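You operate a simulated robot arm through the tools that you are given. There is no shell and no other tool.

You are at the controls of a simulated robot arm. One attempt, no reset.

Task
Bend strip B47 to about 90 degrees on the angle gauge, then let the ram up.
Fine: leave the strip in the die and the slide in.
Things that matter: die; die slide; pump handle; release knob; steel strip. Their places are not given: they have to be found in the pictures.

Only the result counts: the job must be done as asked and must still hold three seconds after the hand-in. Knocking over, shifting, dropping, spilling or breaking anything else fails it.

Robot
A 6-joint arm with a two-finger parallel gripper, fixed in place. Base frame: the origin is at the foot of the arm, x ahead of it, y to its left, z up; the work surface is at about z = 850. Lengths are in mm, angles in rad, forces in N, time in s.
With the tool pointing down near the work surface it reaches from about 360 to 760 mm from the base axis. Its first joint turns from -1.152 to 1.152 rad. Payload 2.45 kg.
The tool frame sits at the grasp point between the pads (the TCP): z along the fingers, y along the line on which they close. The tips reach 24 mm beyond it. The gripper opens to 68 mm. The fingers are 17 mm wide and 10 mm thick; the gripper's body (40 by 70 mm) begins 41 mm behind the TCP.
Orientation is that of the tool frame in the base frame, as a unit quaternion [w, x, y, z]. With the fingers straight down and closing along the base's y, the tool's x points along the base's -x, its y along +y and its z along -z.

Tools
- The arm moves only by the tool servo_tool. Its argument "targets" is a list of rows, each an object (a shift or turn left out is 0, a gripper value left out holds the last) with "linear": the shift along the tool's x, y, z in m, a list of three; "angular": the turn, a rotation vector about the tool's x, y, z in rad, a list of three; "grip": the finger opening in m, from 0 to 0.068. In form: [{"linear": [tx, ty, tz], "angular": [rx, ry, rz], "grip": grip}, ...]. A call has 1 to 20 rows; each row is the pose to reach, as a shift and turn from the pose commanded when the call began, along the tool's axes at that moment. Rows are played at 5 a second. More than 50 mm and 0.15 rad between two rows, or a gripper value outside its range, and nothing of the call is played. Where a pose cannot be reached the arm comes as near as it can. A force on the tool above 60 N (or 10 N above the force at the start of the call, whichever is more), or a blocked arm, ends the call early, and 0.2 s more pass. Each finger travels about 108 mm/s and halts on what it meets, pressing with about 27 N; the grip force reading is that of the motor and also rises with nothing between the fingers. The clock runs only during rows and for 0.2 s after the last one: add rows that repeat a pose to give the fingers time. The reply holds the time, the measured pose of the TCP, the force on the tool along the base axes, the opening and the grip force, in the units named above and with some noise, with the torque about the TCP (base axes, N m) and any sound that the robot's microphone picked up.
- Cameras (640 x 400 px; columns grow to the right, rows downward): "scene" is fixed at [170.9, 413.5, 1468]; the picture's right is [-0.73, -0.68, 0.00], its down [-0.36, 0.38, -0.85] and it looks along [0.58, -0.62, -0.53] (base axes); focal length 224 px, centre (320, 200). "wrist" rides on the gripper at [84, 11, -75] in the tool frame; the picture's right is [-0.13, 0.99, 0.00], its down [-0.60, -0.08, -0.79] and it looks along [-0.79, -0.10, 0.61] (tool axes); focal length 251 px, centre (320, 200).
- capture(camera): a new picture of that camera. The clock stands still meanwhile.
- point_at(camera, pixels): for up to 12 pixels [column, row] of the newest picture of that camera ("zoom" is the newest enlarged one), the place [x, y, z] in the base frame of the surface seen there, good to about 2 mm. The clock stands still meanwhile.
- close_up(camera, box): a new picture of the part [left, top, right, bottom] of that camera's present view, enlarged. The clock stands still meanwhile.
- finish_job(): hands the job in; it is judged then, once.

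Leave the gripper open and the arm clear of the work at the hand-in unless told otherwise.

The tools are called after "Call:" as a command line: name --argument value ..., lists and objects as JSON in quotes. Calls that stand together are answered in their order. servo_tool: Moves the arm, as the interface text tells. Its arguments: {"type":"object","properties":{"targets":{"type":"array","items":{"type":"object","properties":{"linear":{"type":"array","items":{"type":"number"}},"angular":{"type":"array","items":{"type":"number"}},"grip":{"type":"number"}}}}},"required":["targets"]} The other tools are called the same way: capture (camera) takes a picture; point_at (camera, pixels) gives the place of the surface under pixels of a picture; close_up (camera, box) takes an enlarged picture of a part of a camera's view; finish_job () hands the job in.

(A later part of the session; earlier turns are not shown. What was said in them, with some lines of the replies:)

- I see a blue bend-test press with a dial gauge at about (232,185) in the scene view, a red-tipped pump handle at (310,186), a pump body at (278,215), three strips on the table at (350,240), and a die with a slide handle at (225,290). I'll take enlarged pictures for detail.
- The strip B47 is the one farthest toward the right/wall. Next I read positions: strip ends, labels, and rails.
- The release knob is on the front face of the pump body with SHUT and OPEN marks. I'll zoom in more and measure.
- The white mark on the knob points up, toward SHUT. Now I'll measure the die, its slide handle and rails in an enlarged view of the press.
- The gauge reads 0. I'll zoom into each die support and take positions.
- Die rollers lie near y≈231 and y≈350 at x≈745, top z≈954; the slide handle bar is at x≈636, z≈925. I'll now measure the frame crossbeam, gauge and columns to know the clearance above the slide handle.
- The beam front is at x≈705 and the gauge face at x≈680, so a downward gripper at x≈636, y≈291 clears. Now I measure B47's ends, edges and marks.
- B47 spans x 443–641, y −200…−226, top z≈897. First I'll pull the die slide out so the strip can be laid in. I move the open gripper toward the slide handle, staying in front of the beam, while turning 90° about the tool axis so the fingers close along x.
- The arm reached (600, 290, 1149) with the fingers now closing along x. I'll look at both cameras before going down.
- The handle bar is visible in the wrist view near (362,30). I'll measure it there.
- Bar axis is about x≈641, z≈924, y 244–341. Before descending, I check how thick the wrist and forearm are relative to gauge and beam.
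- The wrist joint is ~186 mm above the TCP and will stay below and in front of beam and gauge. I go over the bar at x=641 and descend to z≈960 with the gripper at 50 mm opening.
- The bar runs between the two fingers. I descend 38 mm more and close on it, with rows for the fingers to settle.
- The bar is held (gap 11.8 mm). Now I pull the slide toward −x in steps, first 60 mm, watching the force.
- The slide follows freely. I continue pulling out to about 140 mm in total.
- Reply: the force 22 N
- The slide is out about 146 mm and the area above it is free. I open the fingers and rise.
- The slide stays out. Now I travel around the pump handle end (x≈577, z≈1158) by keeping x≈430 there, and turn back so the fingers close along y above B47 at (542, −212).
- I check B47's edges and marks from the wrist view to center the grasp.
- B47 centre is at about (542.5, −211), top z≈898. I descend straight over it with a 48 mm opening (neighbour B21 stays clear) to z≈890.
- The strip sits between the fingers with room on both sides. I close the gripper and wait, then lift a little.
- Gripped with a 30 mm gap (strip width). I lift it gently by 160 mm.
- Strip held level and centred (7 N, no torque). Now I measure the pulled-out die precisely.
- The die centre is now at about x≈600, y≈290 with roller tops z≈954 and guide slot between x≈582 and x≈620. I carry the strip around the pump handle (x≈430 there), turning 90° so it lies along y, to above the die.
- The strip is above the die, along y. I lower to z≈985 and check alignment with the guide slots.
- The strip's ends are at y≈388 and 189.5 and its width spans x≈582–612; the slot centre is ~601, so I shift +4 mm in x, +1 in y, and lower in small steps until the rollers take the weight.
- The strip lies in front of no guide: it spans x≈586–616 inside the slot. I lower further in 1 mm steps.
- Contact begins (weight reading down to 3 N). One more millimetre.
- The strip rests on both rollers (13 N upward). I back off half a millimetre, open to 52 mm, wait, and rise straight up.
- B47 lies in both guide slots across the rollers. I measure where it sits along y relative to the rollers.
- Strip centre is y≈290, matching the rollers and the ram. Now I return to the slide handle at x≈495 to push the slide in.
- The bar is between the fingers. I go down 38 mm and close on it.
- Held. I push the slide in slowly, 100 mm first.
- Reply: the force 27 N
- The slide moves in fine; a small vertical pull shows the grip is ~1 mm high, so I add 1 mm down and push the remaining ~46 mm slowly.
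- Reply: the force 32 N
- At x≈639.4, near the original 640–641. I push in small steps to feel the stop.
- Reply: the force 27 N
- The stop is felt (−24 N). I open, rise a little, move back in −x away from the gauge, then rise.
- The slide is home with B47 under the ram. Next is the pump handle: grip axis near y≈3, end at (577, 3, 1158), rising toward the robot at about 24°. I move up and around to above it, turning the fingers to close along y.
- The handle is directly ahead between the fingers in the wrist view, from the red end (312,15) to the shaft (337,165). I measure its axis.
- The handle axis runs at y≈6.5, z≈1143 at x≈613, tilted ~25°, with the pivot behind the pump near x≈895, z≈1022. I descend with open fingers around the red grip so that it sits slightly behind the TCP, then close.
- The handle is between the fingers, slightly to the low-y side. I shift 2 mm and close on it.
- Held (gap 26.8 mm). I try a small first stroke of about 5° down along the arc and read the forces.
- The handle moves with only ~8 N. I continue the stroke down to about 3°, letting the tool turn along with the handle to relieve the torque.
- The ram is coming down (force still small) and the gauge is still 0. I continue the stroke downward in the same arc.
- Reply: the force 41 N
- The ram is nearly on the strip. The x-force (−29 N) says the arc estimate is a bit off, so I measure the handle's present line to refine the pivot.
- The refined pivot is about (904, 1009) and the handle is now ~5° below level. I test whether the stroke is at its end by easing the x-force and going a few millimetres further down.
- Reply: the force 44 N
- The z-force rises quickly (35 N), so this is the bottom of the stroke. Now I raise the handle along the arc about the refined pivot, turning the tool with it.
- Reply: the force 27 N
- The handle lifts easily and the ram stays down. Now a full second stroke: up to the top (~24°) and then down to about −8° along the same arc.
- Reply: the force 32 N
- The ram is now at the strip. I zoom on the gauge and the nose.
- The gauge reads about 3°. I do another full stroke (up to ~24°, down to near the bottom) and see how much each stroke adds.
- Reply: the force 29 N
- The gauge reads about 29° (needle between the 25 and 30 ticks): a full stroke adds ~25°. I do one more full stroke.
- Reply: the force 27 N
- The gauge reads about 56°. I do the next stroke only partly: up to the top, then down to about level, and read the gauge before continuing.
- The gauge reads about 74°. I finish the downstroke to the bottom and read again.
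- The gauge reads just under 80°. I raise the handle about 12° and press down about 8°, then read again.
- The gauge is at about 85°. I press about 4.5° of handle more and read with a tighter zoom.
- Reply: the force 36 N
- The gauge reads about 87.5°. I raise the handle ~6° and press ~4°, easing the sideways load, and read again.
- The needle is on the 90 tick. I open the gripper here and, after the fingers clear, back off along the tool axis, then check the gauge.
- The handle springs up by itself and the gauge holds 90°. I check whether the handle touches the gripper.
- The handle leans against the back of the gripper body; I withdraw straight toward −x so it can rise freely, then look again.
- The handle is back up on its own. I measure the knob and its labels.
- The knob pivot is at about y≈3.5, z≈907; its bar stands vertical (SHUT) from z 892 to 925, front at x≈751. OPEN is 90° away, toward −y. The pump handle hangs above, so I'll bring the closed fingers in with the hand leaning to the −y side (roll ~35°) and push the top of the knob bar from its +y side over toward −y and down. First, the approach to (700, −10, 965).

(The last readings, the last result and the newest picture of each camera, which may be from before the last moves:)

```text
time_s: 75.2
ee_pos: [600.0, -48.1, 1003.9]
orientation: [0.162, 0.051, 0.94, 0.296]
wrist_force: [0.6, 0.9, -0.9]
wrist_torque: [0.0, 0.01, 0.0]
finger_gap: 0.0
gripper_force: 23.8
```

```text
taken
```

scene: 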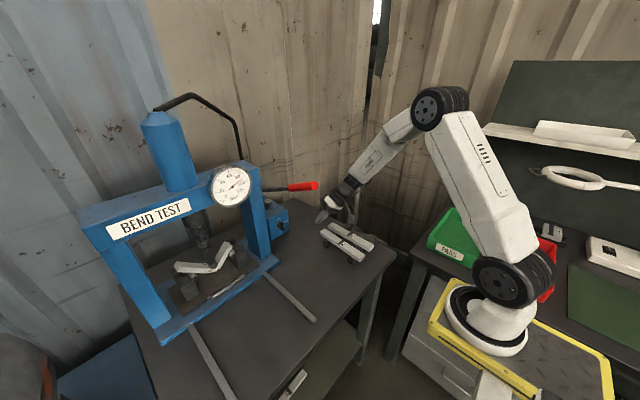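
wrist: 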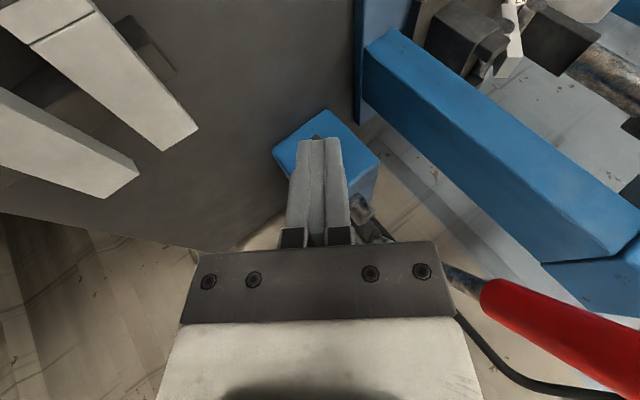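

The orientation is as planned and the hand is clear of the handle. I continue to just in front of the knob on its +y side, at x≈730.

Call:
servo_tool --targets '[{"linear": [-0.0255, 0.0036, 0.0277]}, {"linear": [-0.0511, 0.0071, 0.0555]}, {"linear": [-0.0766, 0.0107, 0.0832]}, {"linear": [-0.085, 0.018, 0.1045]}, {"linear": [-0.0933, 0.0254, 0.1259]}, {"linear": [-0.0933, 0.0254, 0.1259]}]'

Call:
close_up --camera "scene" --box '[250, 165, 340, 245]'

Call:
capture --camera "wrist"

```text
time_s: 76.6
ee_pos: [731.6, 22.9, 947.6]
orientation: [0.162, 0.052, 0.94, 0.297]
wrist_force: [0.5, -0.8, 0.3]
wrist_torque: [0.0, -0.01, -0.01]
finger_gap: 0.0
gripper_force: 23.5
```

```text
5.00 times, centred on (295, 205) of scene
```

zoom: 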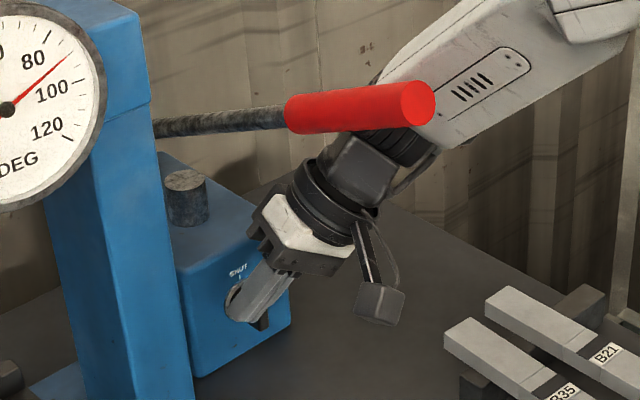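

```text
taken
```

wrist: 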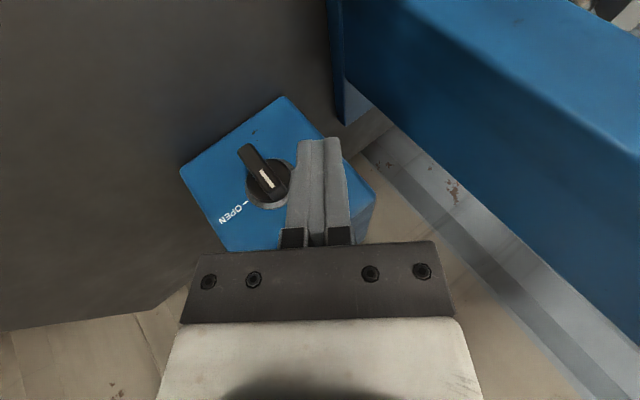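

The closed fingertips are beside the knob on its +y side with room to the handle above. I move forward 17 mm so the tips overlap the knob bar in depth.

Call:
servo_tool --targets '[{"linear": [-0.005, -0.0008, 0.003]}, {"linear": [-0.01, -0.0016, 0.006]}, {"linear": [-0.0149, -0.0023, 0.0088]}, {"linear": [-0.0149, -0.0023, 0.0088]}]'

Call:
close_up --camera "scene" --box '[265, 200, 315, 240]'

Call:
close_up --camera "wrist" --box '[200, 80, 400, 260]'

```text
time_s: 77.6
ee_pos: [748.5, 22.2, 942.5]
orientation: [0.162, 0.051, 0.94, 0.296]
wrist_force: [-0.5, -0.4, -0.1]
wrist_torque: [0.0, 0.02, 0.01]
finger_gap: 0.0
gripper_force: 23.4
```

```text
10.00 times, centred on (290, 220) of scene
```

zoom: 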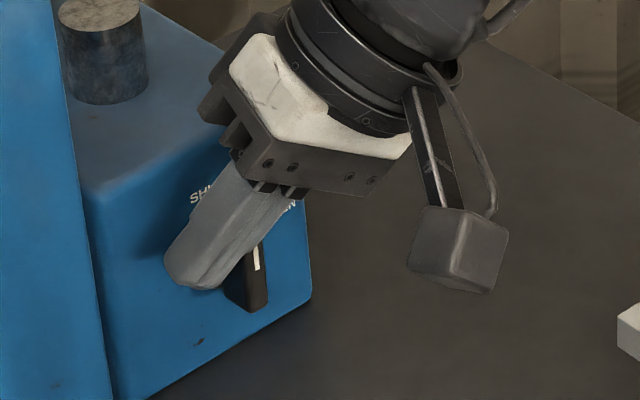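

```text
2.22 times, centred on (300, 170) of wrist
```

zoom: 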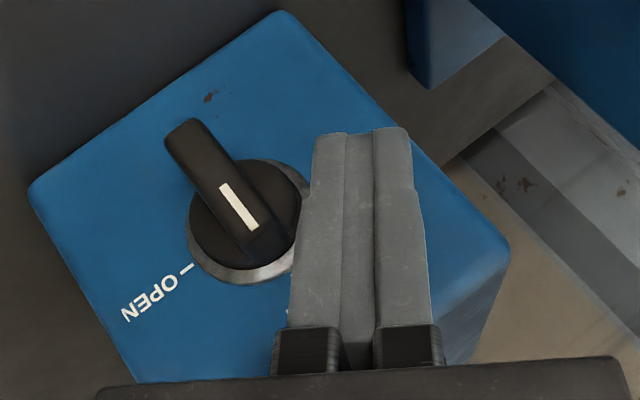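

Call:
point_at --camera "zoom" --pixels '[[345, 140], [325, 145], [395, 140], [315, 200], [300, 280], [238, 205], [253, 228], [270, 240], [185, 135], [245, 255], [185, 268], [222, 188]]'

```text
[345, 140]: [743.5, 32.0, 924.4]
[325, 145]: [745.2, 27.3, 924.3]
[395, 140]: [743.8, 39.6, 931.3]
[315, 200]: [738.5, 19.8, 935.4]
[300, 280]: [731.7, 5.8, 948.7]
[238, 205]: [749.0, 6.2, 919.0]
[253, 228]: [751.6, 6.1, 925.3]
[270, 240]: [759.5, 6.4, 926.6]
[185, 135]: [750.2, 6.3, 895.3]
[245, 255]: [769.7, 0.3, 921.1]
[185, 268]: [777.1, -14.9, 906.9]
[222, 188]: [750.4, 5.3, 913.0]
```

The knob bar's upper end is at (≈755, 5.5, 926) and the fingertips are 10–15 mm to its +y side. I move in 3 mm deeper and begin pushing its top toward −y along a small arc, stopping at about 45° to check.

Call:
servo_tool --targets '[{"linear": [-0.0028, 0, 0.001]}, {"linear": [-0.0045, -0.005, -0.0035]}, {"linear": [-0.006, -0.0096, -0.0079]}, {"linear": [-0.0073, -0.0135, -0.0116]}, {"linear": [-0.0082, -0.0175, -0.0142]}, {"linear": [-0.0087, -0.0209, -0.0155]}, {"linear": [-0.0087, -0.0209, -0.0155]}]'

Call:
close_up --camera "wrist" --box '[200, 80, 400, 260]'

Call:
close_up --camera "scene" --box '[265, 200, 315, 240]'

```text
time_s: 79.2
ee_pos: [750.9, -4.5, 944.2]
orientation: [0.161, 0.051, 0.94, 0.297]
wrist_force: [-0.3, 1.3, 0.8]
wrist_torque: [0.05, 0.02, 0.02]
finger_gap: 0.0
gripper_force: 23.4
```

```text
2.22 times, centred on (300, 170) of wrist
```

zoom: 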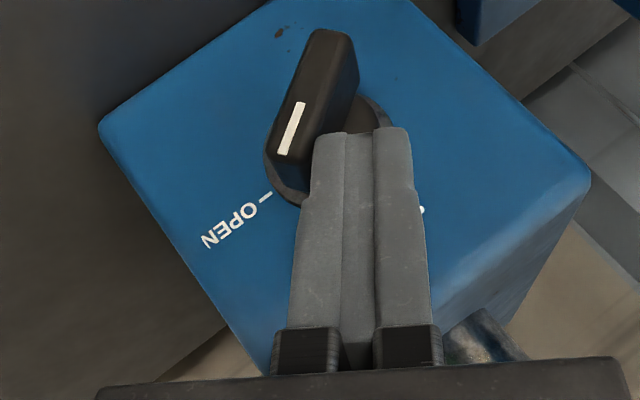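

```text
10.00 times, centred on (290, 220) of scene
```

zoom: 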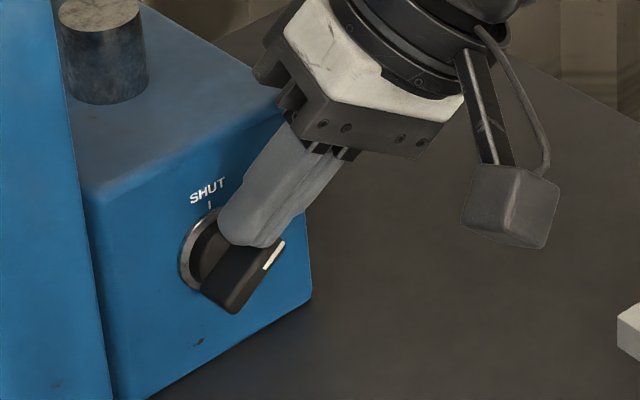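

The knob turns easily and is about halfway. I keep pushing along the arc down to the OPEN mark.

Call:
servo_tool --targets '[{"linear": [-0.0001, -0.0017, -0.0002]}, {"linear": [-0.0002, -0.0034, -0.0004]}, {"linear": [0.0, -0.0068, 0.0001]}, {"linear": [0.0005, -0.0099, 0.0013]}, {"linear": [0.0009, -0.0118, 0.0027]}, {"linear": [0.0009, -0.0118, 0.0027]}]'

Call:
close_up --camera "wrist" --box '[200, 80, 400, 260]'

Call:
close_up --camera "scene" --box '[140, 150, 320, 300]'

```text
time_s: 80.6
ee_pos: [750.8, -11.5, 938.5]
orientation: [0.163, 0.048, 0.939, 0.299]
wrist_force: [-20.5, 15.9, 40.0]
wrist_torque: [0.68, 0.45, 0.16]
finger_gap: 0.3
gripper_force: 23.5
```

```text
2.22 times, centred on (300, 170) of wrist
```

zoom: 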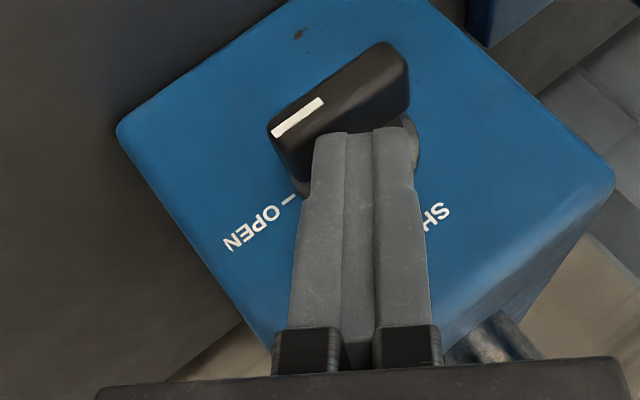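

```text
2.67 times, centred on (230, 225) of scene
```

zoom: 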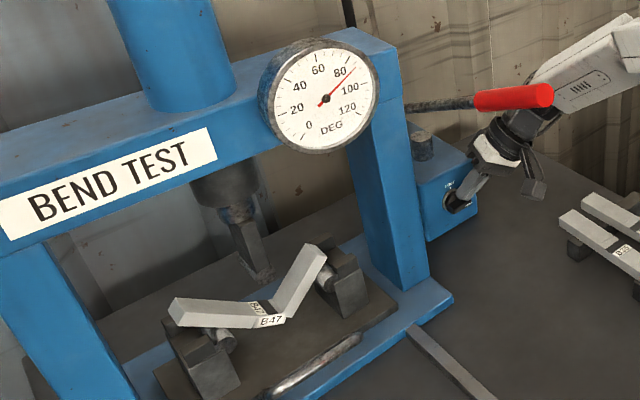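

The ram is rising, the knob has reached OPEN (40 N at its stop). I relieve the contact, then back the finger out along its own axis.

Call:
servo_tool --targets '[{"linear": [0, 0.003, -0.001]}, {"linear": [0.001, 0.006, -0.004]}, {"linear": [0.006, 0.006, -0.018]}, {"linear": [0.015, 0.002, -0.04]}, {"linear": [0.03, -0.004, -0.065]}, {"linear": [0.05, -0.008, -0.085]}, {"linear": [0.075, -0.01, -0.105]}, {"linear": [0.075, -0.01, -0.105]}]'

Call:
capture --camera "scene"

Call:
close_up --camera "scene" --box '[140, 150, 320, 300]'

Call:
close_up --camera "scene" --box '[265, 205, 305, 235]'

Call:
close_up --camera "scene" --box '[212, 165, 252, 205]'

```text
time_s: 82.4
ee_pos: [645.6, -65.7, 988.9]
orientation: [0.162, 0.051, 0.94, 0.296]
wrist_force: [0.2, 0.7, 1.0]
wrist_torque: [0.04, -0.01, 0.02]
finger_gap: 0.1
gripper_force: 24.1
```

```text
taken
```

scene: 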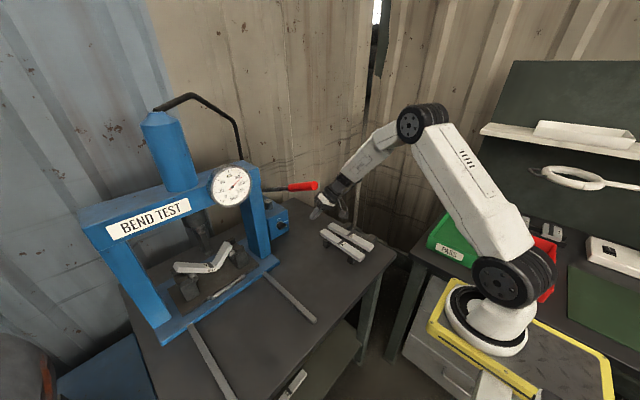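

```text
2.67 times, centred on (230, 225) of scene
```

zoom: 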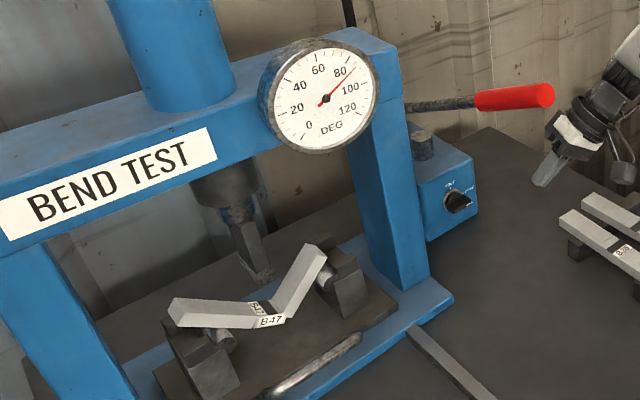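

```text
13.33 times, centred on (285, 220) of scene
```

zoom: 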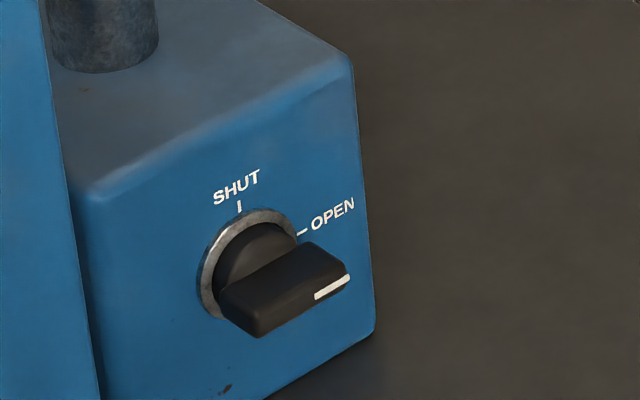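

```text
10.00 times, centred on (232, 185) of scene
```

zoom: 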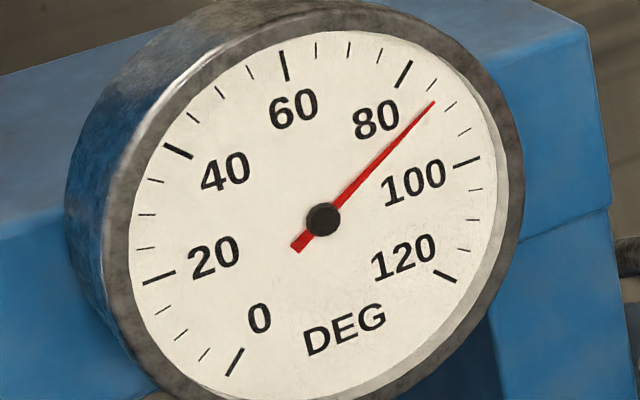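

The knob is at OPEN and the ram has lifted off the strip; after release the gauge settles at about 88° (it was on 90 under load). I now take the arm back and up, clear of everything, open the gripper, and let time pass to see the ram's final height.

Call:
servo_tool --targets '[{"linear": [0.0338, 0.0045, -0.0281], "angular": [0.0639, 0, -0.0227]}, {"linear": [0.0676, 0.009, -0.0562], "angular": [0.1279, 0, -0.0455]}, {"linear": [0.1014, 0.0135, -0.0843], "angular": [0.1918, 0, -0.0682]}, {"linear": [0.1352, 0.018, -0.1124], "angular": [0.2558, 0, -0.091]}, {"linear": [0.1341, 0.0433, -0.1453], "angular": [0.3197, 0, -0.1137]}, {"linear": [0.133, 0.0686, -0.1781], "angular": [0.3837, 0, -0.1365]}, {"linear": [0.132, 0.094, -0.211], "angular": [0.4476, 0, -0.1592]}, {"linear": [0.1309, 0.1193, -0.2438], "angular": [0.5116, 0, -0.182]}, {"linear": [0.1298, 0.1446, -0.2767], "angular": [0.5755, 0, -0.2047], "grip": 0.068}, {"linear": [0.1298, 0.1446, -0.2767], "angular": [0.5755, 0, -0.2047], "grip": 0.068}, {"linear": [0.1298, 0.1446, -0.2767], "angular": [0.5755, 0, -0.2047], "grip": 0.068}, {"linear": [0.1298, 0.1446, -0.2767], "angular": [0.5755, 0, -0.2047], "grip": 0.068}, {"linear": [0.1298, 0.1446, -0.2767], "angular": [0.5755, 0, -0.2047], "grip": 0.068}]'

Call:
capture --camera "scene"

Call:
close_up --camera "scene" --box '[140, 150, 320, 300]'

Call:
close_up --camera "scene" --box '[212, 165, 252, 205]'

Call:
close_up --camera "scene" --box '[170, 210, 260, 290]'

```text
time_s: 85.2
ee_pos: [431.1, -67.9, 1249.8]
orientation: [0.169, 0.0, 0.986, 0.0]
wrist_force: [0.2, -0.7, 0.1]
wrist_torque: [-0.02, -0.02, -0.01]
finger_gap: 67.8
gripper_force: 0.0
```

```text
taken
```

scene: 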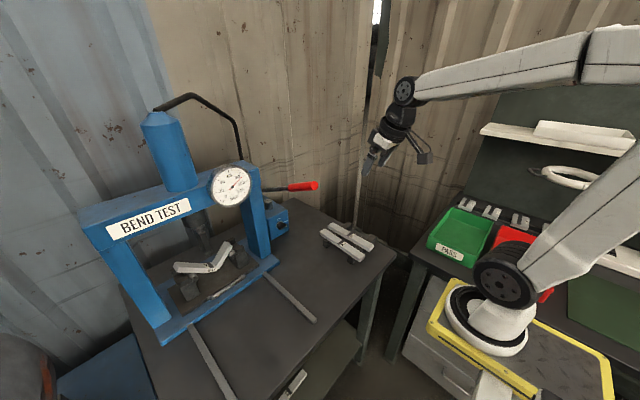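

```text
2.67 times, centred on (230, 225) of scene
```

zoom: 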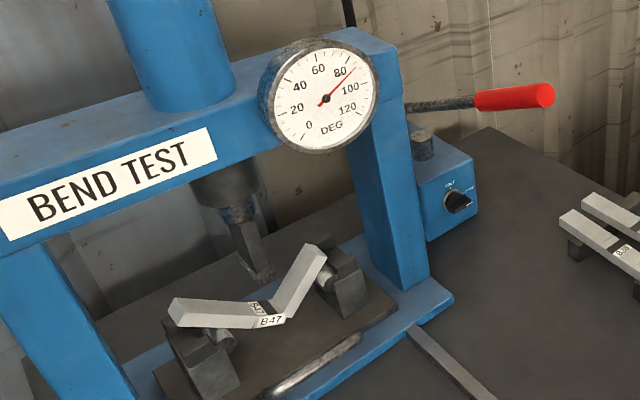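

```text
10.00 times, centred on (232, 185) of scene
```

zoom: 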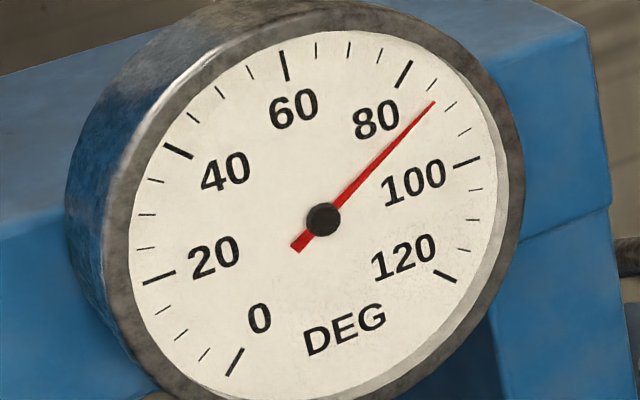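

```text
5.00 times, centred on (215, 250) of scene
```

zoom: 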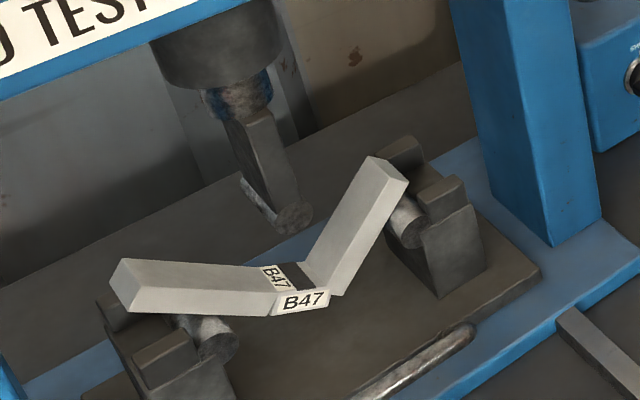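

I verify the ram nose is back at its starting height (initially z≈995).

Call:
point_at --camera "zoom" --pixels '[[293, 218], [245, 185], [375, 165], [115, 275], [300, 300], [460, 335]]'

```text
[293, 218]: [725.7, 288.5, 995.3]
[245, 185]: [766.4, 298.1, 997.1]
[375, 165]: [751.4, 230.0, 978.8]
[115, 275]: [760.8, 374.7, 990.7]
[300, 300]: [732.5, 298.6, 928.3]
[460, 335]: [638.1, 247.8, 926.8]
```

The ram nose is back at z≈995, its starting height. B47 is bent and stays in the die, and the slide is in. The knob is at OPEN, and B21 and B35 are untouched. The gauge was on 90° at the end of pumping and settled at about 88° once the ram lifted. The gripper is open and clear, so I hand the job in.

Call:
finish_job

```text
The job is handed in.
```

I bent strip B47 to 90° on the angle gauge and let the ram up. The strip sprang back slightly on release, so the gauge now reads about 88°.

- **Ram and pump:** The ram is back at its starting height. The release knob is at OPEN, and the pump handle returned to its top position on its own.
- **Strip and die:** B47 is still in the die, and the slide is in.
- **Other items:** I did not touch the other two strips. The gripper is open and the arm is clear of the work.

I did not press it again to make up for the springback, because the task was to reach about 90° on the gauge before letting the ram up.
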